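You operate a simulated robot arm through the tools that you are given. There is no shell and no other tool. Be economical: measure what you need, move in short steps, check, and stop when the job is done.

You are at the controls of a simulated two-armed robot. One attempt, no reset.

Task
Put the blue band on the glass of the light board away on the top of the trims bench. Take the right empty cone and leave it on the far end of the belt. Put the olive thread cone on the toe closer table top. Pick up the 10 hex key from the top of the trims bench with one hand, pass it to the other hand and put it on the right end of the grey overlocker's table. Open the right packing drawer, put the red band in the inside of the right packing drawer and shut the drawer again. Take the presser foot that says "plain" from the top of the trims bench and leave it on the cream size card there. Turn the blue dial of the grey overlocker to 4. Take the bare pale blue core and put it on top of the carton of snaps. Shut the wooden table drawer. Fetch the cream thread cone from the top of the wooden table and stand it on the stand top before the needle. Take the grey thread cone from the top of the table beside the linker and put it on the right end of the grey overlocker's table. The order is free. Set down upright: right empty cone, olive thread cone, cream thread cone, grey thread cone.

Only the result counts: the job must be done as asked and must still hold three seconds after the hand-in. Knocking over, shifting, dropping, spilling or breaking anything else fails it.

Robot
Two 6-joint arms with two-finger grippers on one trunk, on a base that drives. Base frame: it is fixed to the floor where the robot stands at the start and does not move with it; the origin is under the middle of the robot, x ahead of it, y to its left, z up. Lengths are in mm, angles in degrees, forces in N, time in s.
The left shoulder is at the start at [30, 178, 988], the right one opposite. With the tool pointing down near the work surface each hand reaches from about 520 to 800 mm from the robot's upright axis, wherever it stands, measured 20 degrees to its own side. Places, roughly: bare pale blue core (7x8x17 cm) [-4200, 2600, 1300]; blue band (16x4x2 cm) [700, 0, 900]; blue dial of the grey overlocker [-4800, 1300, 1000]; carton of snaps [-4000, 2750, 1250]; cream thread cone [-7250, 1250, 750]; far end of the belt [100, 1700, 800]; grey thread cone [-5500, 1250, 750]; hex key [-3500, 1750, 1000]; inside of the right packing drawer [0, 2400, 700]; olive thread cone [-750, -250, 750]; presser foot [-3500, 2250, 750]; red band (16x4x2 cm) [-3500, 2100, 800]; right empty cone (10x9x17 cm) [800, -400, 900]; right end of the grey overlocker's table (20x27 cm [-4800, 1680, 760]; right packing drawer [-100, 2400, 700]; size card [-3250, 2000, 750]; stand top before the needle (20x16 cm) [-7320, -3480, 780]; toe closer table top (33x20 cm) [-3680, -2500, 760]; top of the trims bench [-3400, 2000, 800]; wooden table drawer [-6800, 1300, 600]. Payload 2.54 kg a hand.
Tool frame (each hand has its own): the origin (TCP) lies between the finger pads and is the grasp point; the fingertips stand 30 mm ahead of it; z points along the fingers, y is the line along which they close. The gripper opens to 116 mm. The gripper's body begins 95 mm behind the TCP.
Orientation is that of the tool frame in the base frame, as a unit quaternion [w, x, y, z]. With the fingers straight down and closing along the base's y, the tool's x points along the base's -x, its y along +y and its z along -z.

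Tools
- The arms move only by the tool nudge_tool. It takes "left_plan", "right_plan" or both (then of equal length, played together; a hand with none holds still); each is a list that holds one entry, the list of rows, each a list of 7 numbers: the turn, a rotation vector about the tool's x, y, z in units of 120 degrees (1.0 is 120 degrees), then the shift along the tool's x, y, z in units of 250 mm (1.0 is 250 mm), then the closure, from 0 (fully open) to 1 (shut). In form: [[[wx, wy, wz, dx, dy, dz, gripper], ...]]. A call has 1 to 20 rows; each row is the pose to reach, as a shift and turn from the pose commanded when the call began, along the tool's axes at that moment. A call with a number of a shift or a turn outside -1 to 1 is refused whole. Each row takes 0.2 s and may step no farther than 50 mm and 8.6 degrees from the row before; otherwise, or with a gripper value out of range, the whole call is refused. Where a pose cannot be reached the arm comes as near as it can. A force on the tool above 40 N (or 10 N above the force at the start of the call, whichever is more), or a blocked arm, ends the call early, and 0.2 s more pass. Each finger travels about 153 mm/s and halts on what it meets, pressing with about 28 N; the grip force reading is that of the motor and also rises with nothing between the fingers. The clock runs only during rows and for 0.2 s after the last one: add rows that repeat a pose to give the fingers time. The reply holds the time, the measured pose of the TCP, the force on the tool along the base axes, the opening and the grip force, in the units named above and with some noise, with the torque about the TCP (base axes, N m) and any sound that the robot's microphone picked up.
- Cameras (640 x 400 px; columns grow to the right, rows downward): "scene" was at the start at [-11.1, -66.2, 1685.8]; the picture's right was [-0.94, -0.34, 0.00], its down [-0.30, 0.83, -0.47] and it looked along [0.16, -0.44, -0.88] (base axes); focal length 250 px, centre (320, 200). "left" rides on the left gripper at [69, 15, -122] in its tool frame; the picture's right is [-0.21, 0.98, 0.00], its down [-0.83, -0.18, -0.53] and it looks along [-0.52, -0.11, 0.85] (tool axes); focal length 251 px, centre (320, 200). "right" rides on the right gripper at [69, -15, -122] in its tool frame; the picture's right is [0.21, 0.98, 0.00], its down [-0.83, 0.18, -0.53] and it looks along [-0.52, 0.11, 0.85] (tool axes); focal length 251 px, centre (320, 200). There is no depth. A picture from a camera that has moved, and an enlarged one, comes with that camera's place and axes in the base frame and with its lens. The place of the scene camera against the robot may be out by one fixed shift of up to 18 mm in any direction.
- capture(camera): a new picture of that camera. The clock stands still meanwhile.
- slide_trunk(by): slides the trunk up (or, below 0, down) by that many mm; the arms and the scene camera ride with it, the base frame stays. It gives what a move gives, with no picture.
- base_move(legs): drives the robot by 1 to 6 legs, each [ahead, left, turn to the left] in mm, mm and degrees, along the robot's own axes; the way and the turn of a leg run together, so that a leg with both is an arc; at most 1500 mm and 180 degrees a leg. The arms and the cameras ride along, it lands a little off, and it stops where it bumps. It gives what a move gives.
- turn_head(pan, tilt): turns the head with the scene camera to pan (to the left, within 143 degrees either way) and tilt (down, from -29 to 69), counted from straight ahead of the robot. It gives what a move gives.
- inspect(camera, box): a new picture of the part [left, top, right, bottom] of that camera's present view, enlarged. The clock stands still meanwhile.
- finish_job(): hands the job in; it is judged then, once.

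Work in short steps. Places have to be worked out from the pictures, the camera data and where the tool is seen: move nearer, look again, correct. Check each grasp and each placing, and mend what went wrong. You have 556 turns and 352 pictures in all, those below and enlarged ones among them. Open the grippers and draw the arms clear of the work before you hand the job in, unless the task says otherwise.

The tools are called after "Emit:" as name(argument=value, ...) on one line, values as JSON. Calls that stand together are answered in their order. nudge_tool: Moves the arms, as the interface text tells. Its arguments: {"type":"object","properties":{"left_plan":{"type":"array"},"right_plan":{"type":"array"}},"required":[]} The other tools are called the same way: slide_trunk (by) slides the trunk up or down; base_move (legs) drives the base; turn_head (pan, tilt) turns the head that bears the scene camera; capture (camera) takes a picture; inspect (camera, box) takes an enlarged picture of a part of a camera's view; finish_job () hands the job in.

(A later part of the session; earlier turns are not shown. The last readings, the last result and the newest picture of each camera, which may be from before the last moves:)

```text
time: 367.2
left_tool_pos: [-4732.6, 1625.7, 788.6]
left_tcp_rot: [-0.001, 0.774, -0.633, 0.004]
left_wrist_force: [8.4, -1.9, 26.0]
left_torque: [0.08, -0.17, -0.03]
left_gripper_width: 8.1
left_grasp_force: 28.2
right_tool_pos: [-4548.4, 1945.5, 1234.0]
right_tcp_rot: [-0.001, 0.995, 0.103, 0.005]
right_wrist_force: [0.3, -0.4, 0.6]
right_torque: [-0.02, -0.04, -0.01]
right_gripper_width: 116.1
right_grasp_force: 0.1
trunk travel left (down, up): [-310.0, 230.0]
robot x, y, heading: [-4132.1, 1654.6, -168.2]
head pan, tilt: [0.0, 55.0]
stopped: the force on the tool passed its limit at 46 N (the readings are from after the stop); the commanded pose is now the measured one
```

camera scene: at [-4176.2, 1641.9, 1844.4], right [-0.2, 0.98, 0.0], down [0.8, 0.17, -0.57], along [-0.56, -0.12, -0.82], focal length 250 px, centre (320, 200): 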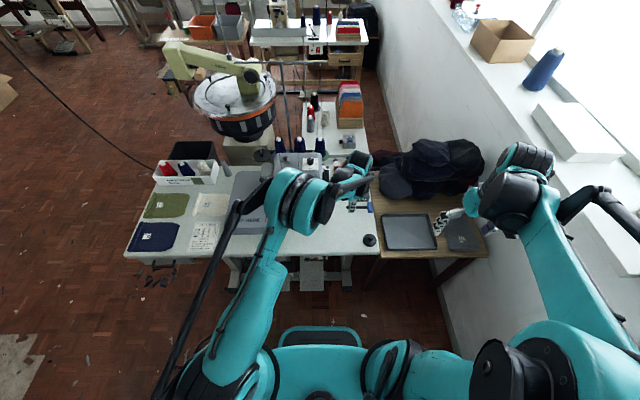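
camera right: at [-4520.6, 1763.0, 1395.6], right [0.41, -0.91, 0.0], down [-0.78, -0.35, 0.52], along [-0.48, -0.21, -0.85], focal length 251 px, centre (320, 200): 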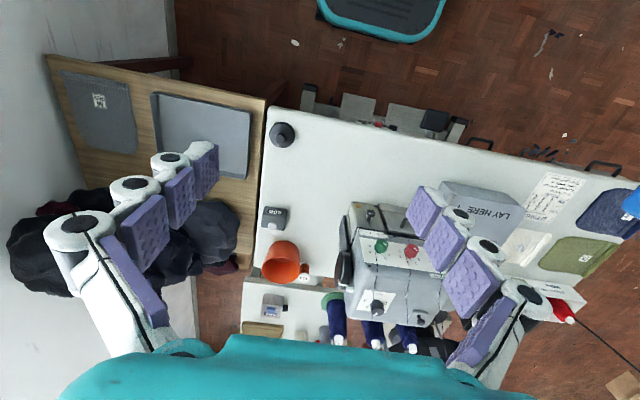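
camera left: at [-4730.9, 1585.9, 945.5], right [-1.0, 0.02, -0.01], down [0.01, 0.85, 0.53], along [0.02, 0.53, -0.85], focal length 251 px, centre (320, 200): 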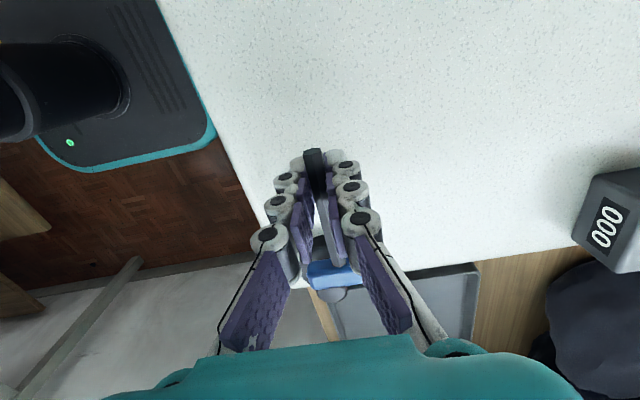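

Tips touch the table (z≈759). Ease 1 mm and open; the key settles on the table.

Emit:
nudge_tool(left_plan=[[[0, 0, 0, 0, 0, -0.006, 1], [0, 0, 0, 0, 0, -0.006, 0.9], [0, 0, 0, 0, 0, -0.006, 0.8], [0, 0, 0, 0, 0, -0.006, 0.6], [0, 0, 0, 0, 0, -0.006, 0.5], [0, 0, 0, 0, 0, -0.1, 0.5], [0, 0, 0, 0, 0, -0.25, 0.4], [0, 0, 0, 0, 0, -0.42, 0.2], [0, 0, 0, 0, 0, -0.6, 0], [0, 0, 0, 0, 0, -0.8, 0]]])

Emit:
capture(camera="left")

```text
time: 369.4
left_tool_pos: [-4734.3, 1626.8, 985.6]
left_tcp_rot: [0.0, 0.774, -0.633, 0.004]
left_wrist_force: [0.1, -0.2, -0.5]
left_torque: [-0.01, 0.02, 0.01]
left_gripper_width: 116.1
left_grasp_force: 0.1
right_tool_pos: [-4549.2, 1945.2, 1234.1]
right_tcp_rot: [-0.001, 0.995, 0.103, 0.006]
right_wrist_force: [0.0, -0.5, 1.0]
right_torque: [0.02, 0.04, 0.03]
right_gripper_width: 116.0
right_grasp_force: 0.2
trunk travel left (down, up): [-310.0, 230.0]
robot x, y, heading: [-4129.4, 1656.5, -168.0]
head pan, tilt: [0.0, 55.0]
```

```text
203 pictures are left
camera left: at [-4737.8, 1558.0, 1107.5], right [-1.0, 0.01, -0.01], down [0.01, 0.85, 0.53], along [0.01, 0.53, -0.85], focal length 251 px, centre (320, 200)
```

left: 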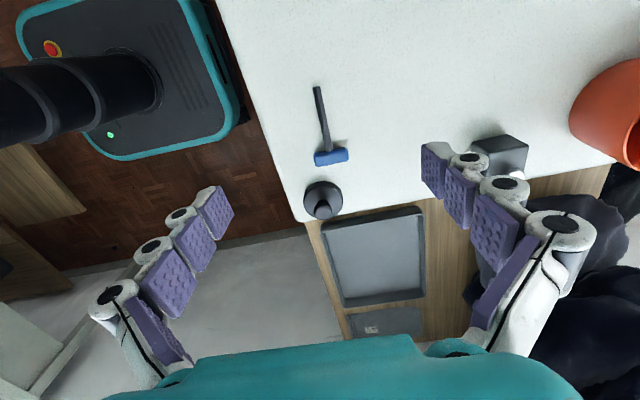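

The key lies on the right end. Next the blue dial: draw the left hand back and look at the overlocker's front.

Emit:
nudge_tool(left_plan=[[[0, 0, 0, 0, -0.1, -0.16, 0], [0, 0, 0, 0, -0.2, -0.32, 0], [0, 0, 0, 0.08, -0.34, -0.44, 0], [0, 0, 0, 0.18, -0.5, -0.5, 0], [0, 0, 0, 0.3, -0.64, -0.5, 0], [0, 0, 0, 0.44, -0.76, -0.5, 0], [0, 0, 0, 0.6, -0.84, -0.5, 0]]])

Emit:
turn_head(pan=10, tilt=50)

Emit:
capture(camera="scene")

```text
refused: row 3 steps farther than a row can; nothing moved
```

```text
time: 370.1
left_tool_pos: [-4735.3, 1627.6, 983.7]
left_tcp_rot: [0.0, 0.774, -0.633, 0.005]
left_wrist_force: [-0.9, -0.8, -0.6]
left_torque: [0.01, 0.01, 0.02]
left_gripper_width: 115.9
left_grasp_force: 0.1
right_tool_pos: [-4550.5, 1945.8, 1234.4]
right_tcp_rot: [-0.002, 0.995, 0.103, 0.006]
right_wrist_force: [-0.6, 0.2, 0.6]
right_torque: [0.0, -0.01, -0.01]
right_gripper_width: 116.0
right_grasp_force: 0.1
trunk travel left (down, up): [-310.0, 230.0]
robot x, y, heading: [-4133.0, 1657.0, -167.8]
head pan, tilt: [10.0, 50.0]
```

```text
202 pictures are left
camera scene: at [-4177.4, 1628.3, 1810.9], right [-0.37, 0.93, 0.0], down [0.71, 0.28, -0.64], along [-0.6, -0.24, -0.77], focal length 250 px, centre (320, 200)
```

scene: 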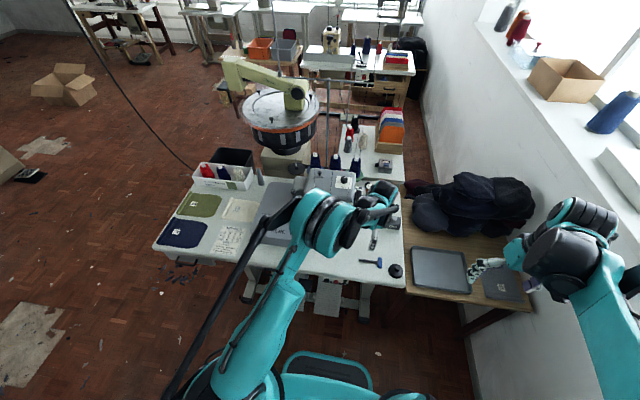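

Smaller steps for the retreat, then look.

Emit:
nudge_tool(left_plan=[[[0, 0, 0, 0, -0.1, -0.15, 0], [0, 0, 0, 0, -0.2, -0.3, 0], [0, 0, 0, 0.04, -0.3, -0.44, 0], [0, 0, 0, 0.12, -0.42, -0.54, 0], [0, 0, 0, 0.22, -0.56, -0.6, 0], [0, 0, 0, 0.34, -0.7, -0.6, 0], [0, 0, 0, 0.48, -0.82, -0.6, 0], [0, 0, 0, 0.64, -0.9, -0.6, 0]]])

Emit:
capture(camera="scene")

Emit:
inspect(camera="scene", box=[230, 130, 390, 230])

```text
time: 371.9
left_tool_pos: [-4483.7, 1514.9, 1139.9]
left_tcp_rot: [0.0, 0.774, -0.633, 0.004]
left_wrist_force: [0.3, -0.4, -0.4]
left_torque: [0.03, 0.05, 0.03]
left_gripper_width: 116.1
left_grasp_force: 0.1
right_tool_pos: [-4549.6, 1946.3, 1234.6]
right_tcp_rot: [-0.002, 0.995, 0.103, 0.006]
right_wrist_force: [0.2, 0.5, -0.3]
right_torque: [0.0, 0.02, -0.01]
right_gripper_width: 115.9
right_grasp_force: 0.2
trunk travel left (down, up): [-310.0, 230.0]
robot x, y, heading: [-4131.7, 1656.6, -168.2]
head pan, tilt: [10.0, 50.0]
```

```text
201 pictures are left
camera scene: at [-4175.0, 1626.8, 1811.0], right [-0.37, 0.93, 0.0], down [0.71, 0.29, -0.64], along [-0.6, -0.24, -0.77], focal length 250 px, centre (320, 200)
```

scene: 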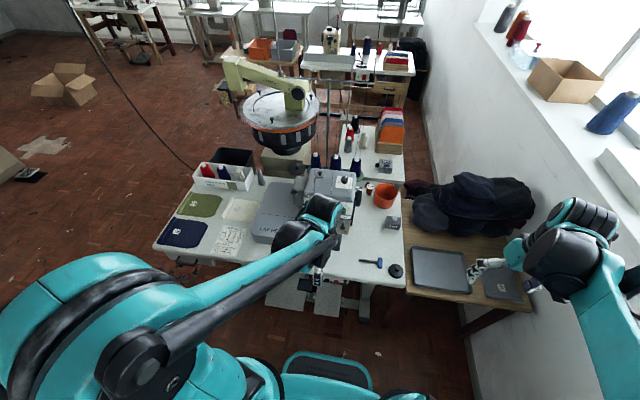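

```text
4.00 times, centred on (310, 180) of scene
camera zoom: at [-4175.0, 1626.8, 1811.0], right [-0.37, 0.93, 0.0], down [0.71, 0.29, -0.64], along [-0.6, -0.24, -0.77], focal length 999 px, centre (360, 280)
```

zoom: 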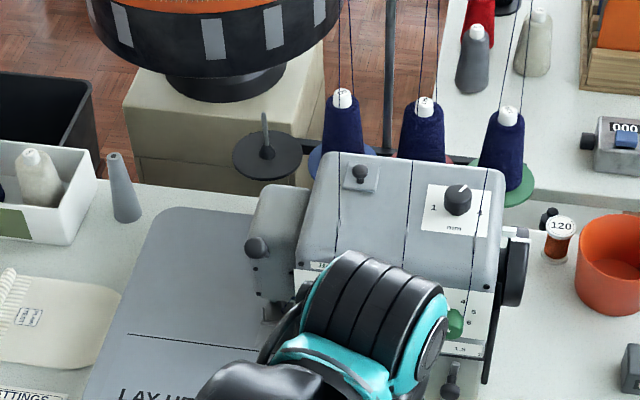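

The arm hides the dials. I move the base 260 mm to the left and look again.

Emit:
base_move(legs=[[0, 260, -1.5]])

Emit:
nudge_tool(left_plan=[[[0, 0, 0, 0.12, 0, 0, 0], [0, 0, 0, 0.26, 0, 0, 0], [0, 0, 0, 0.4, 0, 0, 0], [0, 0, 0, 0.56, 0, 0, 0]]])

Emit:
turn_head(pan=5, tilt=48)

Emit:
capture(camera="scene")

Emit:
inspect(camera="scene", box=[240, 120, 400, 220])

```text
time: 373.7
left_tool_pos: [-4439.1, 1275.7, 1139.7]
left_tcp_rot: [-0.002, 0.767, -0.642, 0.005]
left_wrist_force: [0.3, -0.3, 0.1]
left_torque: [0.01, 0.0, 0.03]
left_gripper_width: 116.3
left_grasp_force: 0.1
right_tool_pos: [-4495.0, 1706.4, 1234.1]
right_tcp_rot: [-0.002, 0.996, 0.091, 0.006]
right_wrist_force: [-0.2, 0.5, -0.2]
right_torque: [0.01, 0.01, 0.0]
right_gripper_width: 115.8
right_grasp_force: 0.1
trunk travel left (down, up): [-310.0, 230.0]
robot x, y, heading: [-4084.1, 1406.2, -169.7]
head pan, tilt: [10.0, 50.0]
```

```text
time: 374.7
left_tool_pos: [-4414.1, 1135.8, 1138.8]
left_tcp_rot: [-0.001, 0.767, -0.642, 0.005]
left_wrist_force: [-0.2, -0.3, 1.2]
left_torque: [0.04, 0.01, -0.04]
left_gripper_width: 116.0
left_grasp_force: 0.0
right_tool_pos: [-4494.7, 1706.6, 1235.1]
right_tcp_rot: [-0.002, 0.996, 0.09, 0.005]
right_wrist_force: [0.1, 1.1, 0.7]
right_torque: [0.03, -0.02, 0.01]
right_gripper_width: 116.0
right_grasp_force: 0.0
trunk travel left (down, up): [-310.0, 230.0]
robot x, y, heading: [-4081.4, 1408.3, -169.5]
head pan, tilt: [10.0, 50.0]
```

```text
time: 375.4
left_tool_pos: [-4412.5, 1137.0, 1139.2]
left_tcp_rot: [-0.001, 0.766, -0.642, 0.005]
left_wrist_force: [0.2, 0.6, -0.8]
left_torque: [0.0, -0.01, 0.04]
left_gripper_width: 116.1
left_grasp_force: 0.1
right_tool_pos: [-4494.6, 1707.5, 1233.9]
right_tcp_rot: [-0.001, 0.996, 0.091, 0.006]
right_wrist_force: [0.2, 1.1, -0.2]
right_torque: [0.01, -0.01, 0.0]
right_gripper_width: 115.8
right_grasp_force: 0.2
trunk travel left (down, up): [-310.0, 230.0]
robot x, y, heading: [-4082.4, 1406.5, -169.4]
head pan, tilt: [5.0, 48.0]
```

```text
199 pictures are left
camera scene: at [-4132.4, 1386.9, 1813.7], right [-0.27, 0.96, 0.0], down [0.72, 0.2, -0.67], along [-0.64, -0.18, -0.74], focal length 250 px, centre (320, 200)
```

scene: 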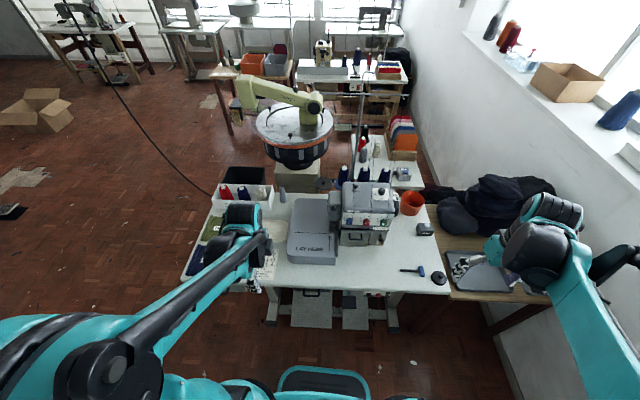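

```text
4.00 times, centred on (320, 170) of scene
camera zoom: at [-4132.4, 1386.9, 1813.7], right [-0.27, 0.96, 0.0], down [0.72, 0.2, -0.67], along [-0.64, -0.18, -0.74], focal length 999 px, centre (320, 320)
```

zoom: 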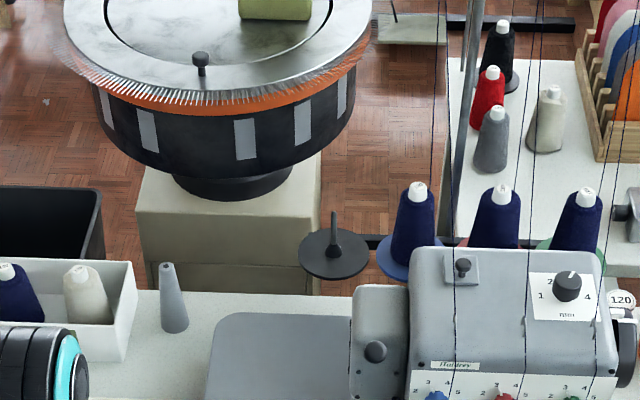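

The blue dial is the left one of three on the lower front panel. Zoom on them.

Emit:
inspect(camera="scene", box=[325, 185, 405, 255])

```text
5.71 times, centred on (365, 220) of scene
camera zoom: at [-4132.4, 1386.9, 1813.7], right [-0.27, 0.96, 0.0], down [0.72, 0.2, -0.67], along [-0.64, -0.18, -0.74], focal length 1428 px, centre (63, 86)
```

zoom: 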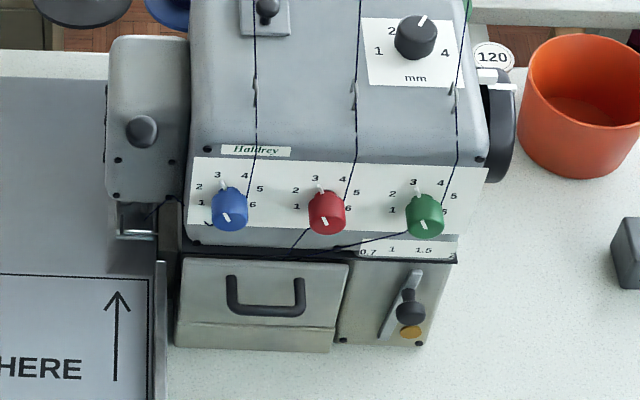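

Pointer stands at 3; labels are ~51° apart, so it needs a clockwise turn of about 51°. I lower the trunk and back slightly, to use the right hand pointing forward.

Emit:
base_move(legs=[[-50, 0, 3]])

Emit:
slide_trunk(by=-230)

Emit:
nudge_tool(right_plan=[[[0.041, -0.041, -0.041, -0.06, 0.04, 0, 0.4], [0.082, -0.082, -0.082, -0.12, 0.08, 0, 0.4], [0.123, -0.123, -0.123, -0.19, 0.12, 0, 0.4], [0.164, -0.164, -0.164, -0.26, 0.16, 0, 0.4], [0.205, -0.205, -0.205, -0.33, 0.2, 0, 0.4], [0.246, -0.246, -0.246, -0.4, 0.24, 0, 0.4], [0.287, -0.287, -0.287, -0.47, 0.28, 0, 0.4], [0.328, -0.328, -0.328, -0.54, 0.32, 0, 0.4], [0.369, -0.369, -0.369, -0.61, 0.36, 0, 0.4], [0.41, -0.41, -0.41, -0.68, 0.4, 0, 0.4], [0.451, -0.451, -0.451, -0.75, 0.44, 0, 0.4], [0.492, -0.492, -0.492, -0.82, 0.48, 0, 0.4], [0.533, -0.533, -0.533, -0.88, 0.5, 0, 0.4], [0.56, -0.56, -0.56, -0.92, 0.5, 0, 0.4], [0.577, -0.577, -0.577, -0.96, 0.5, 0, 0.4]]])

Emit:
capture(camera="right")

Emit:
capture(camera="scene")

```text
time: 376.3
left_tool_pos: [-4351.6, 1129.5, 1140.6]
left_tcp_rot: [0.0, 0.783, -0.622, 0.004]
left_wrist_force: [1.1, -0.6, -0.3]
left_torque: [0.0, 0.01, 0.02]
left_gripper_width: 116.1
left_grasp_force: 0.1
right_tool_pos: [-4462.1, 1695.3, 1233.7]
right_tcp_rot: [-0.002, 0.993, 0.116, 0.006]
right_wrist_force: [-0.1, 0.0, 0.1]
right_torque: [-0.01, 0.01, -0.02]
right_gripper_width: 116.0
right_grasp_force: 0.0
trunk travel left (down, up): [-310.0, 230.0]
robot x, y, heading: [-4035.7, 1417.3, -166.6]
head pan, tilt: [5.0, 48.0]
```

```text
time: 378.7
left_tool_pos: [-4350.8, 1130.8, 909.6]
left_tcp_rot: [-0.001, 0.783, -0.622, 0.004]
left_wrist_force: [0.1, 0.3, -0.5]
left_torque: [0.0, -0.01, -0.01]
left_gripper_width: 116.1
left_grasp_force: 0.1
right_tool_pos: [-4462.5, 1695.5, 1004.2]
right_tcp_rot: [-0.002, 0.993, 0.117, 0.006]
right_wrist_force: [-0.2, 0.0, -0.8]
right_torque: [0.01, 0.0, -0.03]
right_gripper_width: 115.9
right_grasp_force: 0.0
trunk travel left (down, up): [-80.0, 460.0]
robot x, y, heading: [-4036.4, 1417.9, -166.3]
head pan, tilt: [5.0, 48.0]
```

```text
time: 381.9
left_tool_pos: [-4353.0, 1130.7, 909.0]
left_tcp_rot: [-0.001, 0.783, -0.622, 0.005]
left_wrist_force: [-0.4, 0.5, 0.1]
left_torque: [-0.01, -0.01, -0.02]
left_gripper_width: 116.1
left_grasp_force: 0.1
right_tool_pos: [-4673.5, 1519.4, 1019.1]
right_tcp_rot: [-0.426, 0.462, 0.56, -0.541]
right_wrist_force: [-0.4, 0.8, -1.0]
right_torque: [-0.02, 0.01, 0.02]
right_gripper_width: 69.5
right_grasp_force: 0.0
right hand out of reach, approached as far as the arm can: row 13, 14, 15
trunk travel left (down, up): [-80.0, 460.0]
robot x, y, heading: [-4037.2, 1419.5, -166.8]
head pan, tilt: [5.0, 48.0]
```

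```text
196 pictures are left
camera right: at [-4570.7, 1611.5, 1039.3], right [0.01, 0.2, -0.98], down [0.71, -0.7, -0.13], along [-0.71, -0.69, -0.15], focal length 251 px, centre (320, 200)
```

right: 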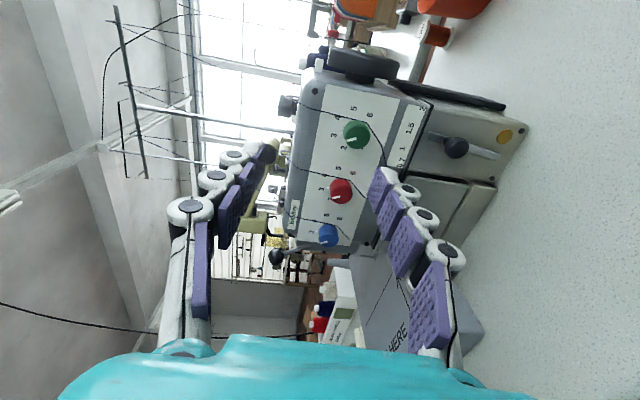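

```text
195 pictures are left
camera scene: at [-4084.7, 1394.4, 1583.7], right [-0.32, 0.95, 0.0], down [0.71, 0.23, -0.67], along [-0.63, -0.21, -0.74], focal length 250 px, centre (320, 200)
```

scene: 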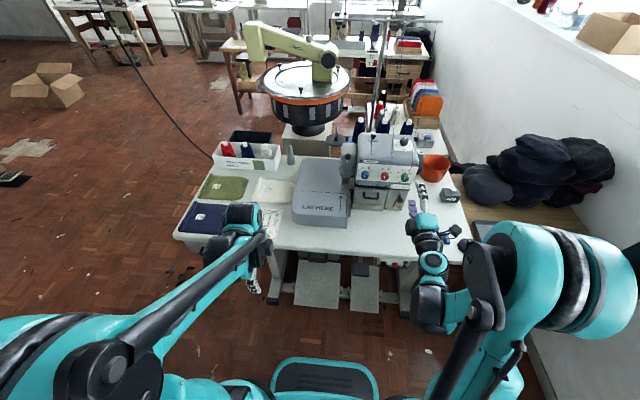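

Dials seen. I move the right hand to about 100 mm in front of the blue one and view it closer.

Emit:
nudge_tool(right_plan=[[[0, 0, 0, -0.14, 0.04, 0.04, 0.4], [0, 0, 0, -0.28, 0.09, 0.08, 0.4], [0, 0, 0, -0.42, 0.14, 0.12, 0.4], [0, 0, 0, -0.567, 0.188, 0.15, 0.4]]])

Emit:
capture(camera="right")

Emit:
inspect(camera="scene", box=[320, 110, 440, 210])

```text
time: 383.1
left_tool_pos: [-4350.8, 1132.5, 909.5]
left_tcp_rot: [0.0, 0.783, -0.622, 0.005]
left_wrist_force: [-1.0, -0.1, -0.2]
left_torque: [-0.04, 0.01, 0.01]
left_gripper_width: 115.9
left_grasp_force: 0.1
right_tool_pos: [-4682.0, 1348.9, 961.0]
right_tcp_rot: [0.319, -0.517, -0.559, 0.564]
right_wrist_force: [-0.2, 0.8, 0.0]
right_torque: [0.05, 0.05, 0.05]
right_gripper_width: 69.2
right_grasp_force: 0.0
right hand out of reach, approached as far as the arm can: row 1, 2, 3, 4
trunk travel left (down, up): [-80.0, 460.0]
robot x, y, heading: [-4035.6, 1417.7, -166.8]
head pan, tilt: [5.0, 48.0]
stopped in row 4 (right hand): the arm was blocked; the commanded pose is now the measured one
```

```text
194 pictures are left
camera right: at [-4589.5, 1451.0, 978.9], right [0.16, 0.03, -0.99], down [0.76, -0.65, 0.1], along [-0.64, -0.76, -0.13], focal length 251 px, centre (320, 200)
```

right: 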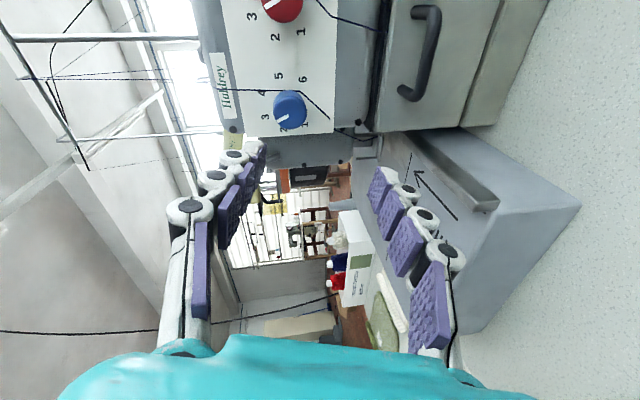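

```text
4.00 times, centred on (380, 160) of scene
camera zoom: at [-4083.6, 1395.9, 1583.8], right [-0.31, 0.95, 0.0], down [0.71, 0.23, -0.67], along [-0.64, -0.21, -0.74], focal length 999 px, centre (80, 360)
```

zoom: 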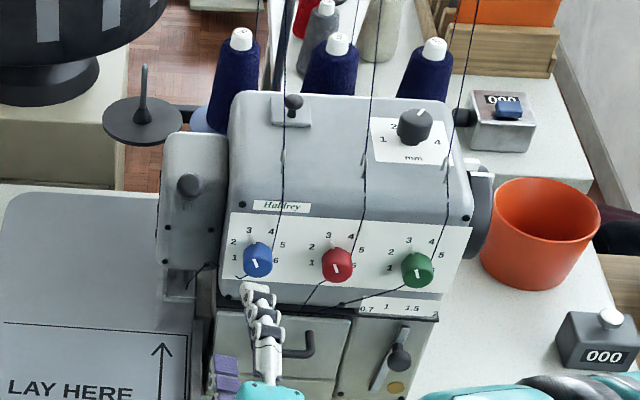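

The arm is too folded here. I back the base 65 mm, then re-square the hand.

Emit:
base_move(legs=[[-65, 0, 0]])

```text
time: 384.1
left_tool_pos: [-4286.8, 1145.9, 911.0]
left_tcp_rot: [-0.001, 0.783, -0.622, 0.003]
left_wrist_force: [0.7, 0.1, 0.2]
left_torque: [0.03, 0.06, 0.04]
left_gripper_width: 116.3
left_grasp_force: 0.1
right_tool_pos: [-4618.6, 1360.9, 960.6]
right_tcp_rot: [0.321, -0.516, -0.559, 0.564]
right_wrist_force: [1.3, -0.7, 0.3]
right_torque: [0.0, 0.01, -0.02]
right_gripper_width: 69.6
right_grasp_force: 0.1
trunk travel left (down, up): [-80.0, 460.0]
robot x, y, heading: [-3973.1, 1433.8, -166.8]
head pan, tilt: [5.0, 48.0]
```

Knob located at (-4786,1341,970). Square the hand to the panel at 75 mm before it.

Emit:
nudge_tool(right_plan=[[[0.02, 0.006, -0.026, 0.02, -0.03, 0.09, 0.4], [0.04, 0.012, -0.053, 0.04, -0.06, 0.18, 0.4], [0.06, 0.018, -0.08, 0.06, -0.09, 0.27, 0.4], [0.079, 0.0246, -0.1055, 0.079, -0.114, 0.353, 0.4], [0.079, 0.0246, -0.1055, 0.079, -0.114, 0.353, 0.4]]])

Emit:
capture(camera="right")

```text
time: 385.3
left_tool_pos: [-4288.4, 1145.3, 910.0]
left_tcp_rot: [0.0, 0.783, -0.622, 0.004]
left_wrist_force: [0.4, -0.3, -0.5]
left_torque: [-0.01, -0.01, 0.01]
left_gripper_width: 115.8
left_grasp_force: 0.0
right_tool_pos: [-4713.1, 1359.6, 968.0]
right_tcp_rot: [0.436, -0.44, -0.555, 0.556]
right_wrist_force: [1.0, -1.1, 0.3]
right_torque: [0.02, -0.03, 0.01]
right_gripper_width: 69.7
right_grasp_force: 0.0
trunk travel left (down, up): [-80.0, 460.0]
robot x, y, heading: [-3969.7, 1434.7, -166.6]
head pan, tilt: [5.0, 48.0]
```

```text
192 pictures are left
camera right: at [-4611.1, 1454.1, 984.0], right [-0.05, 0.21, -0.98], down [0.71, -0.68, -0.18], along [-0.7, -0.71, -0.11], focal length 251 px, centre (320, 200)
```

right: 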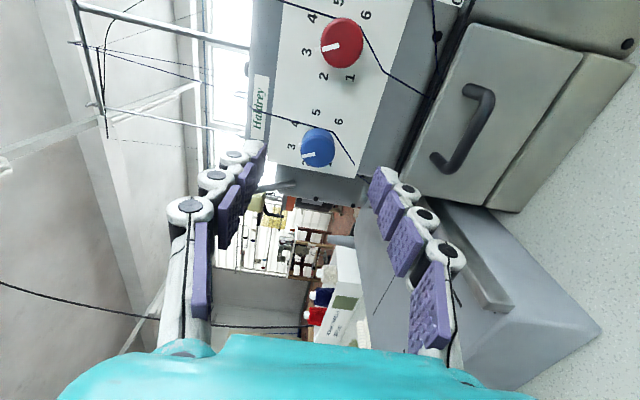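

Aligned. Advance 60 mm onto the knob.

Emit:
nudge_tool(right_plan=[[[0, 0, 0, 0, -0.012, 0.1, 0.45], [0, 0, 0, 0, -0.012, 0.18, 0.45], [0, 0, 0, 0, -0.012, 0.24, 0.45], [0, 0, 0, 0, -0.012, 0.24, 0.45]]])

Emit:
capture(camera="right")

```text
time: 386.3
left_tool_pos: [-4287.2, 1145.2, 909.3]
left_tcp_rot: [-0.001, 0.783, -0.621, 0.004]
left_wrist_force: [0.4, 0.8, -0.3]
left_torque: [-0.02, 0.0, 0.0]
left_gripper_width: 116.4
left_grasp_force: 0.0
right_tool_pos: [-4770.0, 1344.7, 973.1]
right_tcp_rot: [0.436, -0.438, -0.555, 0.557]
right_wrist_force: [6.0, 1.6, 0.5]
right_torque: [-0.07, 0.04, -0.05]
right_gripper_width: 64.4
right_grasp_force: 0.3
trunk travel left (down, up): [-80.0, 460.0]
robot x, y, heading: [-3972.2, 1430.3, -166.5]
head pan, tilt: [5.0, 48.0]
```

```text
191 pictures are left
camera right: at [-4668.8, 1439.9, 987.7], right [-0.05, 0.21, -0.98], down [0.71, -0.68, -0.18], along [-0.7, -0.71, -0.11], focal length 251 px, centre (320, 200)
```

right: 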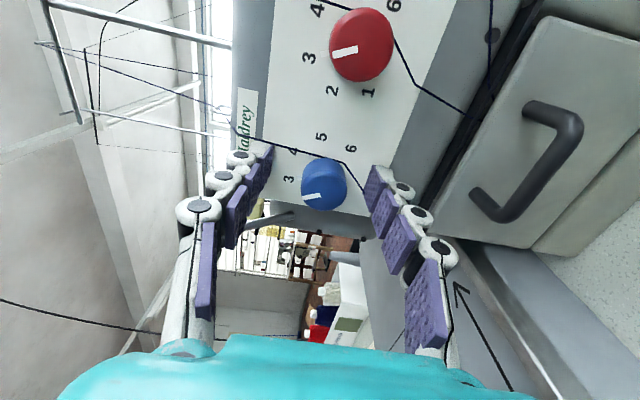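

Tips just touch the panel; back off 7 mm and close on the knob.

Emit:
nudge_tool(right_plan=[[[0, 0, 0, 0, 0.005, -0.028, 0.5], [0, 0, 0, 0, 0.005, -0.028, 0.7], [0, 0, 0, 0, 0.005, -0.028, 0.9], [0, 0, 0, 0, 0.005, -0.028, 0.9]]])

Emit:
inspect(camera="right", box=[220, 100, 420, 260])

```text
time: 387.3
left_tool_pos: [-4287.7, 1145.3, 909.5]
left_tcp_rot: [0.0, 0.784, -0.621, 0.004]
left_wrist_force: [0.4, 0.7, 0.6]
left_torque: [0.01, -0.03, 0.0]
left_gripper_width: 115.9
left_grasp_force: 0.1
right_tool_pos: [-4763.4, 1345.6, 969.5]
right_tcp_rot: [0.435, -0.439, -0.555, 0.556]
right_wrist_force: [6.3, 1.1, -7.2]
right_torque: [0.04, -0.17, 0.0]
right_gripper_width: 25.8
right_grasp_force: 45.1
trunk travel left (down, up): [-80.0, 460.0]
robot x, y, heading: [-3970.8, 1432.0, -166.4]
head pan, tilt: [5.0, 48.0]
```

```text
2.50 times, centred on (320, 180) of right
camera zoom: at [-4662.6, 1440.8, 985.4], right [-0.05, 0.21, -0.98], down [0.71, -0.68, -0.18], along [-0.7, -0.71, -0.12], focal length 629 px, centre (320, 250)
```

zoom: 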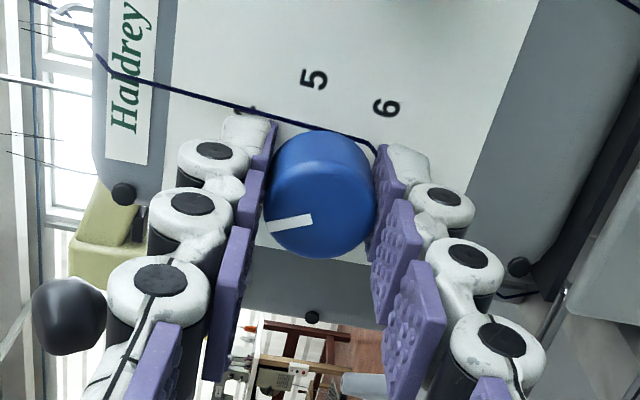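

Gripped at 26 mm. Turn clockwise 51° about the tool axis.

Emit:
nudge_tool(right_plan=[[[0, 0, 0.06, 0, 0, 0, 0.95], [0, 0, 0.12, 0, 0, 0, 0.95], [0, 0, 0.18, 0, 0, 0, 0.95], [0, 0, 0.24, 0, 0, 0, 0.95], [0, 0, 0.3, 0, 0, 0, 0.95], [0, 0, 0.36, 0, 0, 0, 0.95], [0, 0, 0.43, 0, 0, 0, 0.95], [0, 0, 0.43, 0, 0, 0, 0.95]]])

Emit:
inspect(camera="right", box=[220, 100, 420, 260])

Emit:
inspect(camera="scene", box=[340, 130, 420, 200])

```text
time: 388.5
left_tool_pos: [-4288.7, 1145.6, 908.3]
left_tcp_rot: [-0.002, 0.784, -0.621, 0.004]
left_wrist_force: [1.1, -0.1, -0.4]
left_torque: [-0.02, 0.02, -0.02]
left_gripper_width: 116.0
left_grasp_force: 0.1
right_tool_pos: [-4764.1, 1345.6, 970.1]
right_tcp_rot: [0.245, -0.587, -0.397, 0.662]
right_wrist_force: [2.9, 0.5, -11.2]
right_torque: [0.12, -0.33, -0.12]
right_gripper_width: 25.5
right_grasp_force: 44.4
trunk travel left (down, up): [-80.0, 460.0]
robot x, y, heading: [-3970.8, 1434.2, -166.6]
head pan, tilt: [5.0, 48.0]
stopped in row 6 (right hand): the force on the tool passed its limit at 40 N (the readings are from after the stop); the commanded pose is now the measured one
```

```text
2.50 times, centred on (320, 180) of right
camera zoom: at [-4661.7, 1436.8, 942.5], right [0.1, -0.38, -0.92], down [0.7, -0.63, 0.34], along [-0.71, -0.68, 0.21], focal length 629 px, centre (320, 250)
```

zoom: 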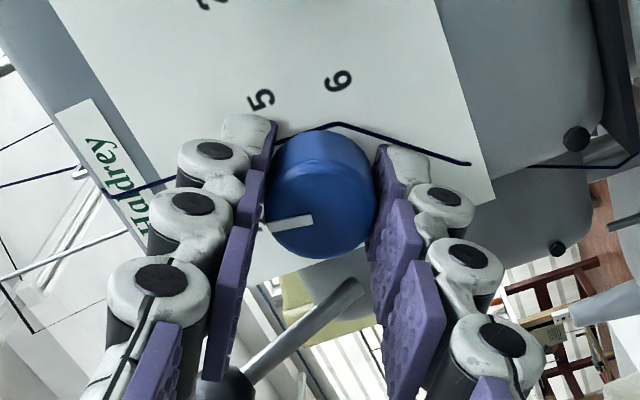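

```text
5.71 times, centred on (380, 165) of scene
camera zoom: at [-4021.2, 1408.8, 1583.9], right [-0.32, 0.95, 0.0], down [0.71, 0.23, -0.67], along [-0.63, -0.21, -0.74], focal length 1428 px, centre (-23, 400)
```

zoom: 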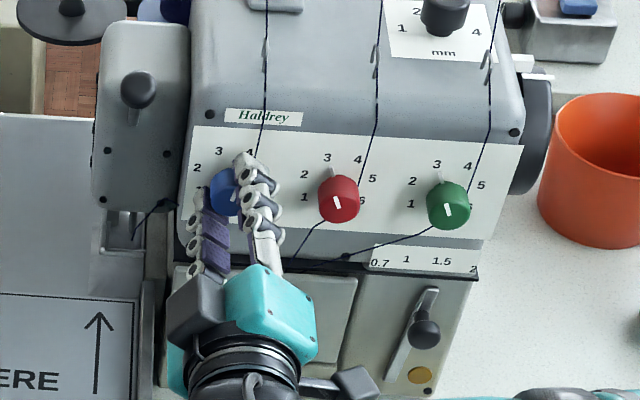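

Turned ~35° (knob follows the hand); an off-axis force stopped it. I open, re-grip centred, and turn on.

Emit:
nudge_tool(right_plan=[[[0, 0, 0, 0, 0, 0, 0.7], [0, 0, 0, 0, 0, 0, 0.6], [0, 0, 0, 0, 0, 0, 0.6], [0, 0, 0, 0, 0, 0, 0.8], [0, 0, 0, 0, 0, 0, 0.95], [0, 0, 0, 0, 0, 0, 0.95]]])

Emit:
nudge_tool(right_plan=[[[0, 0, 0.04, 0, 0, 0, 0.95], [0, 0, 0.08, 0, 0, 0, 0.95], [0, 0, 0.12, 0, 0, 0, 0.95], [0, 0, 0.155, 0, 0, 0, 0.95], [0, 0, 0.155, 0, 0, 0, 0.95]]])

Emit:
inspect(camera="scene", box=[340, 130, 420, 200])

```text
time: 389.9
left_tool_pos: [-4289.1, 1144.5, 909.3]
left_tcp_rot: [-0.001, 0.783, -0.622, 0.004]
left_wrist_force: [0.4, -0.6, 0.2]
left_torque: [0.0, 0.03, 0.03]
left_gripper_width: 115.9
left_grasp_force: 0.1
right_tool_pos: [-4764.3, 1344.0, 970.0]
right_tcp_rot: [0.246, -0.586, -0.396, 0.662]
right_wrist_force: [4.2, -1.4, -6.9]
right_torque: [0.03, -0.09, 0.23]
right_gripper_width: 25.9
right_grasp_force: 45.1
trunk travel left (down, up): [-80.0, 460.0]
robot x, y, heading: [-3971.6, 1432.5, -166.7]
head pan, tilt: [5.0, 48.0]
```

```text
time: 391.1
left_tool_pos: [-4286.8, 1144.9, 908.7]
left_tcp_rot: [-0.001, 0.783, -0.622, 0.004]
left_wrist_force: [0.0, -0.5, 0.0]
left_torque: [0.01, 0.01, 0.01]
left_gripper_width: 116.0
left_grasp_force: 0.1
right_tool_pos: [-4764.4, 1345.3, 969.8]
right_tcp_rot: [0.134, -0.643, -0.296, 0.693]
right_wrist_force: [7.3, -3.9, -5.0]
right_torque: [0.01, -0.07, 0.27]
right_gripper_width: 25.9
right_grasp_force: 44.9
trunk travel left (down, up): [-80.0, 460.0]
robot x, y, heading: [-3971.3, 1432.7, -166.4]
head pan, tilt: [5.0, 48.0]
```

```text
5.71 times, centred on (380, 165) of scene
camera zoom: at [-4019.9, 1408.3, 1583.7], right [-0.32, 0.95, 0.0], down [0.71, 0.23, -0.67], along [-0.64, -0.21, -0.74], focal length 1428 px, centre (-23, 400)
```

zoom: 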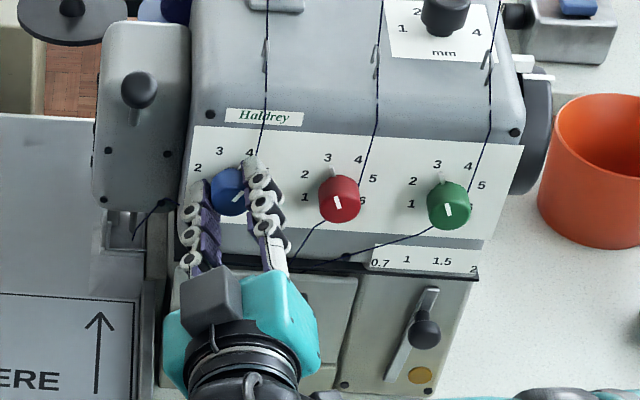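

Release, back off 70 mm, and read the dial.

Emit:
nudge_tool(right_plan=[[[0, 0, 0, 0, 0, 0, 0.7], [0, 0, 0, 0, 0, 0, 0.5], [0, 0, 0, 0, 0, 0, 0.5], [0, 0, 0, 0, 0, -0.12, 0.5], [0, 0, 0, 0, 0, -0.28, 0.5]]])

Emit:
inspect(camera="scene", box=[340, 130, 420, 200])

Emit:
inspect(camera="right", box=[220, 60, 420, 220])

```text
time: 392.3
left_tool_pos: [-4286.7, 1145.7, 909.4]
left_tcp_rot: [0.0, 0.783, -0.621, 0.003]
left_wrist_force: [-0.1, -0.5, 0.2]
left_torque: [-0.02, 0.03, -0.03]
left_gripper_width: 116.1
left_grasp_force: 0.0
right_tool_pos: [-4697.8, 1362.0, 970.6]
right_tcp_rot: [0.135, -0.643, -0.296, 0.693]
right_wrist_force: [0.4, -0.3, 0.3]
right_torque: [0.0, -0.01, -0.01]
right_gripper_width: 58.1
right_grasp_force: 0.0
trunk travel left (down, up): [-80.0, 460.0]
robot x, y, heading: [-3971.7, 1432.3, -166.7]
head pan, tilt: [5.0, 48.0]
```

```text
5.71 times, centred on (380, 165) of scene
camera zoom: at [-4019.5, 1409.0, 1583.7], right [-0.32, 0.95, 0.0], down [0.71, 0.23, -0.67], along [-0.64, -0.21, -0.74], focal length 1428 px, centre (-23, 400)
```

zoom: 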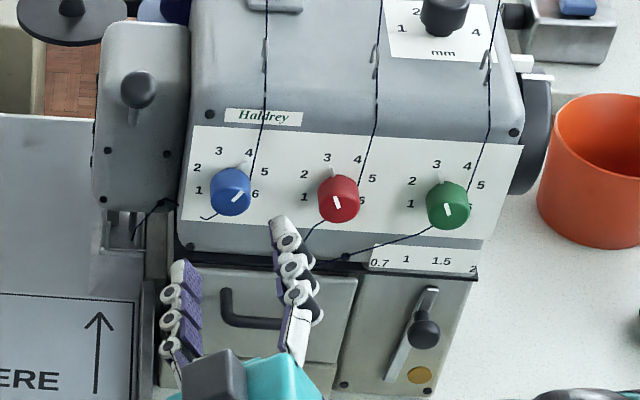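

```text
2.50 times, centred on (320, 140) of right
camera zoom: at [-4591.0, 1441.3, 923.8], right [0.16, -0.65, -0.75], down [0.67, -0.49, 0.56], along [-0.73, -0.59, 0.35], focal length 629 px, centre (320, 350)
```

zoom: 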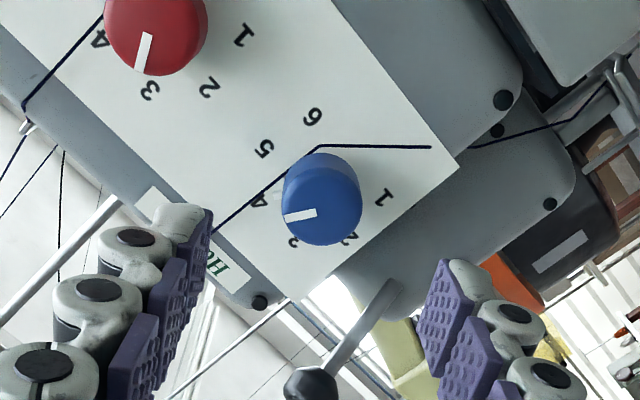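

The pointer now mirrors the red dial's 3 exactly on the 4 side: blue reads 4. Withdraw the right hand and turn it back down.

Emit:
nudge_tool(right_plan=[[[0, 0, 0, 0, 0, -0.12, 0.5], [0, 0, 0, 0, 0, -0.26, 0.4], [-0.019, 0.06, 0.02, -0.03, -0.02, -0.36, 0.3], [-0.038, 0.12, 0.039, -0.06, -0.04, -0.42, 0.2], [-0.058, 0.18, 0.059, -0.09, -0.06, -0.46, 0.1], [-0.077, 0.24, 0.079, -0.12, -0.08, -0.5, 0], [-0.096, 0.3, 0.098, -0.15, -0.1, -0.5, 0], [-0.115, 0.36, 0.118, -0.18, -0.12, -0.5, 0], [-0.134, 0.42, 0.137, -0.21, -0.14, -0.5, 0], [-0.154, 0.48, 0.157, -0.24, -0.16, -0.5, 0], [-0.173, 0.54, 0.177, -0.27, -0.18, -0.5, 0], [-0.192, 0.6, 0.196, -0.3, -0.2, -0.5, 0], [-0.211, 0.66, 0.216, -0.32, -0.22, -0.5, 0], [-0.2305, 0.7226, 0.2357, -0.32, -0.23, -0.5, 0]]])

Emit:
slide_trunk(by=230)

Emit:
turn_head(pan=5, tilt=30)

Emit:
capture(camera="scene")

```text
time: 395.3
left_tool_pos: [-4287.7, 1144.5, 907.5]
left_tcp_rot: [-0.001, 0.784, -0.621, 0.005]
left_wrist_force: [0.6, 0.0, 0.1]
left_torque: [-0.01, 0.02, 0.01]
left_gripper_width: 115.9
left_grasp_force: 0.1
right_tool_pos: [-4575.3, 1392.5, 1067.7]
right_tcp_rot: [0.0, 0.993, 0.116, 0.002]
right_wrist_force: [0.1, 0.1, -0.2]
right_torque: [0.0, 0.0, -0.02]
right_gripper_width: 116.0
right_grasp_force: 0.0
right hand out of reach, approached as far as the arm can: row 2
trunk travel left (down, up): [-80.0, 460.0]
robot x, y, heading: [-3970.9, 1432.4, -166.5]
head pan, tilt: [5.0, 48.0]
```

```text
time: 397.8
left_tool_pos: [-4288.0, 1144.9, 1139.5]
left_tcp_rot: [-0.001, 0.783, -0.622, 0.004]
left_wrist_force: [0.8, 0.3, 0.4]
left_torque: [0.0, -0.02, -0.01]
left_gripper_width: 116.0
left_grasp_force: 0.1
right_tool_pos: [-4575.2, 1391.0, 1297.8]
right_tcp_rot: [-0.001, 0.993, 0.116, 0.0]
right_wrist_force: [1.3, -0.4, -0.5]
right_torque: [0.01, 0.03, -0.01]
right_gripper_width: 115.8
right_grasp_force: 0.1
trunk travel left (down, up): [-310.0, 230.0]
robot x, y, heading: [-3970.9, 1433.1, -166.5]
head pan, tilt: [5.0, 48.0]
```

```text
time: 398.6
left_tool_pos: [-4288.4, 1145.7, 1139.3]
left_tcp_rot: [-0.002, 0.783, -0.622, 0.004]
left_wrist_force: [-0.7, -1.0, -0.2]
left_torque: [0.0, 0.0, -0.02]
left_gripper_width: 116.1
left_grasp_force: 0.1
right_tool_pos: [-4574.5, 1390.7, 1298.6]
right_tcp_rot: [-0.001, 0.993, 0.115, 0.0]
right_wrist_force: [0.2, 0.6, 0.1]
right_torque: [0.0, 0.01, -0.03]
right_gripper_width: 116.0
right_grasp_force: 0.1
trunk travel left (down, up): [-310.0, 230.0]
robot x, y, heading: [-3969.6, 1433.2, -166.6]
head pan, tilt: [5.0, 30.0]
```

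```text
184 pictures are left
camera scene: at [-4031.2, 1405.3, 1840.4], right [-0.32, 0.95, 0.0], down [0.48, 0.16, -0.87], along [-0.82, -0.27, -0.5], focal length 250 px, centre (320, 200)
```

scene: 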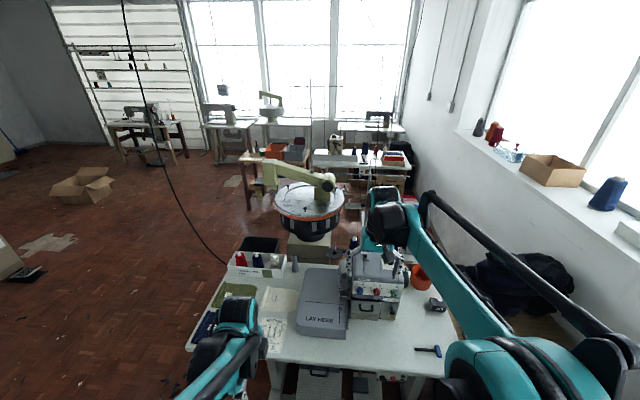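

Next: grey cone, reachable only from the gap further west. I tuck the right arm, leave the aisle southward.

Emit:
nudge_tool(right_plan=[[[0, 0, 0, 0.16, 0, 0, 0], [0, 0, 0, 0.32, -0.05, 0, 0], [0, 0, 0, 0.48, -0.1, 0, 0], [0, 0, 0, 0.64, -0.15, 0.1, 0], [0, 0, 0, 0.7, -0.2, 0.2, 0]]])

Emit:
base_move(legs=[[80, 0, 0], [0, 0, 90], [900, 0, 0], [900, 0, 0]])

Emit:
turn_head(pan=0, tilt=25)

Emit:
capture(camera="scene")

```text
time: 399.8
left_tool_pos: [-4290.6, 1145.0, 1139.2]
left_tcp_rot: [0.0, 0.783, -0.621, 0.006]
left_wrist_force: [0.1, -1.1, -0.7]
left_torque: [0.03, -0.01, -0.04]
left_gripper_width: 115.7
left_grasp_force: 0.0
right_tool_pos: [-4416.6, 1481.2, 1247.2]
right_tcp_rot: [-0.001, 0.993, 0.116, 0.0]
right_wrist_force: [-0.9, 0.2, 0.7]
right_torque: [0.01, 0.0, 0.02]
right_gripper_width: 115.7
right_grasp_force: 0.1
trunk travel left (down, up): [-310.0, 230.0]
robot x, y, heading: [-3970.3, 1427.1, -166.5]
head pan, tilt: [5.0, 30.0]
```

```text
time: 413.4
left_tool_pos: [-3332.1, -655.0, 1138.5]
left_tcp_rot: [-0.004, 0.993, 0.115, 0.002]
left_wrist_force: [0.3, 0.1, 0.4]
left_torque: [-0.01, -0.01, -0.01]
left_gripper_width: 115.9
left_grasp_force: 0.1
right_tool_pos: [-3668.3, -784.3, 1247.0]
right_tcp_rot: [-0.001, 0.62, 0.785, 0.0]
right_wrist_force: [-0.1, 0.1, -0.3]
right_torque: [-0.03, -0.01, -0.02]
right_gripper_width: 116.1
right_grasp_force: 0.0
trunk travel left (down, up): [-310.0, 230.0]
robot x, y, heading: [-3621.0, -335.5, -76.4]
head pan, tilt: [5.0, 30.0]
```

```text
time: 414.0
left_tool_pos: [-3332.4, -653.2, 1139.5]
left_tcp_rot: [-0.003, 0.993, 0.115, 0.002]
left_wrist_force: [0.9, -0.4, -0.3]
left_torque: [-0.01, 0.01, 0.01]
left_gripper_width: 115.9
left_grasp_force: 0.1
right_tool_pos: [-3668.2, -782.9, 1247.6]
right_tcp_rot: [-0.001, 0.619, 0.786, -0.001]
right_wrist_force: [0.1, -0.3, -0.7]
right_torque: [0.0, 0.01, -0.01]
right_gripper_width: 116.0
right_grasp_force: 0.0
trunk travel left (down, up): [-310.0, 230.0]
robot x, y, heading: [-3620.8, -340.5, -76.7]
head pan, tilt: [0.0, 25.0]
```

```text
183 pictures are left
camera scene: at [-3609.7, -404.2, 1848.4], right [-0.97, -0.23, 0.0], down [-0.1, 0.41, -0.91], along [0.21, -0.88, -0.42], focal length 250 px, centre (320, 200)
```

scene: 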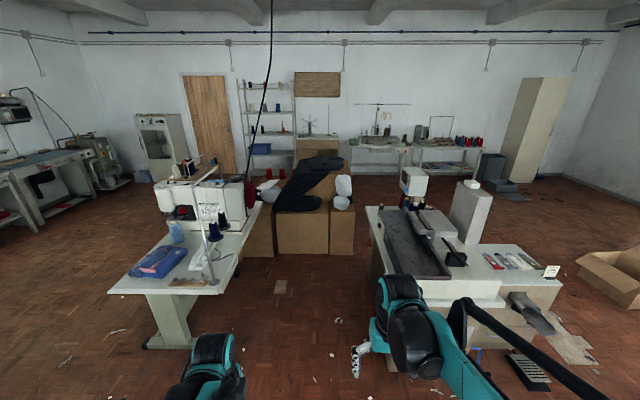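

Out of the aisle. Turn west and drive.

Emit:
base_move(legs=[[0, 0, -90], [1100, 0, 0], [1050, 0, 0]])

Emit:
turn_head(pan=-70, tilt=25)

Emit:
capture(camera="scene")

Emit:
turn_head(pan=20, tilt=22)

Emit:
capture(camera="scene")

```text
time: 428.5
left_tool_pos: [-6022.8, -1137.4, 1139.3]
left_tcp_rot: [-0.001, 0.786, -0.618, 0.005]
left_wrist_force: [0.2, -0.2, 0.1]
left_torque: [0.03, -0.02, -0.02]
left_gripper_width: 115.9
left_grasp_force: 0.0
right_tool_pos: [-6155.6, -802.9, 1247.4]
right_tcp_rot: [-0.001, 0.993, 0.12, 0.001]
right_wrist_force: [-0.8, -0.3, 0.4]
right_torque: [0.0, 0.01, 0.03]
right_gripper_width: 116.0
right_grasp_force: 0.2
trunk travel left (down, up): [-310.0, 230.0]
robot x, y, heading: [-5711.5, -848.3, -166.1]
head pan, tilt: [0.0, 25.0]
```

```text
time: 429.9
left_tool_pos: [-6022.0, -1139.1, 1139.0]
left_tcp_rot: [-0.001, 0.786, -0.618, 0.004]
left_wrist_force: [0.5, -0.7, 0.1]
left_torque: [-0.01, 0.01, -0.03]
left_gripper_width: 116.0
left_grasp_force: 0.1
right_tool_pos: [-6154.7, -802.0, 1247.7]
right_tcp_rot: [-0.001, 0.993, 0.12, -0.001]
right_wrist_force: [0.3, 0.7, 0.7]
right_torque: [0.0, -0.03, 0.03]
right_gripper_width: 116.1
right_grasp_force: 0.1
trunk travel left (down, up): [-310.0, 230.0]
robot x, y, heading: [-5710.3, -846.8, -166.1]
head pan, tilt: [-70.0, 25.0]
```

```text
182 pictures are left
camera scene: at [-5734.9, -769.2, 1848.5], right [0.83, 0.56, 0.0], down [0.24, -0.35, -0.91], along [-0.51, 0.75, -0.42], focal length 250 px, centre (320, 200)
```

scene: 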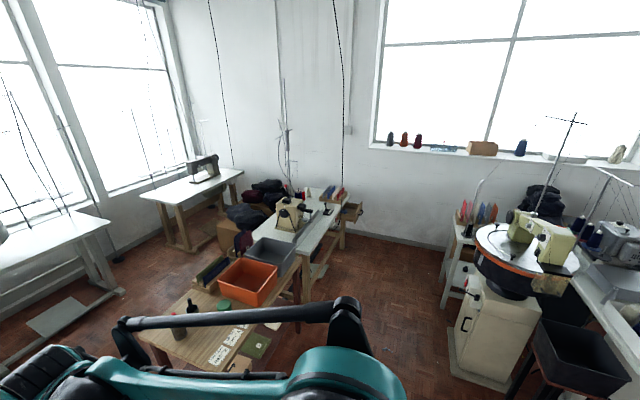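

```text
time: 431.5
left_tool_pos: [-6023.5, -1137.8, 1139.2]
left_tcp_rot: [-0.001, 0.786, -0.619, 0.004]
left_wrist_force: [0.0, -0.7, -0.7]
left_torque: [0.01, 0.01, 0.03]
left_gripper_width: 116.1
left_grasp_force: 0.1
right_tool_pos: [-6154.9, -802.0, 1248.1]
right_tcp_rot: [-0.001, 0.993, 0.121, -0.001]
right_wrist_force: [0.3, -0.4, 0.0]
right_torque: [0.01, -0.02, 0.01]
right_gripper_width: 116.0
right_grasp_force: 0.2
trunk travel left (down, up): [-310.0, 230.0]
robot x, y, heading: [-5711.8, -847.3, -166.1]
head pan, tilt: [20.0, 22.0]
```

```text
181 pictures are left
camera scene: at [-5760.6, -897.3, 1853.3], right [-0.56, 0.83, 0.0], down [0.31, 0.21, -0.93], along [-0.77, -0.52, -0.37], focal length 250 px, centre (320, 200)
```

scene: 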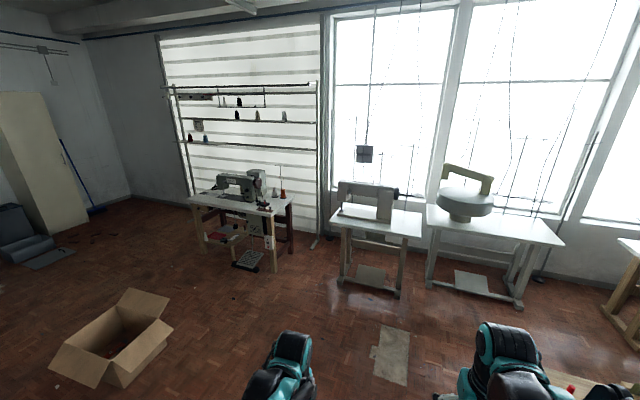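

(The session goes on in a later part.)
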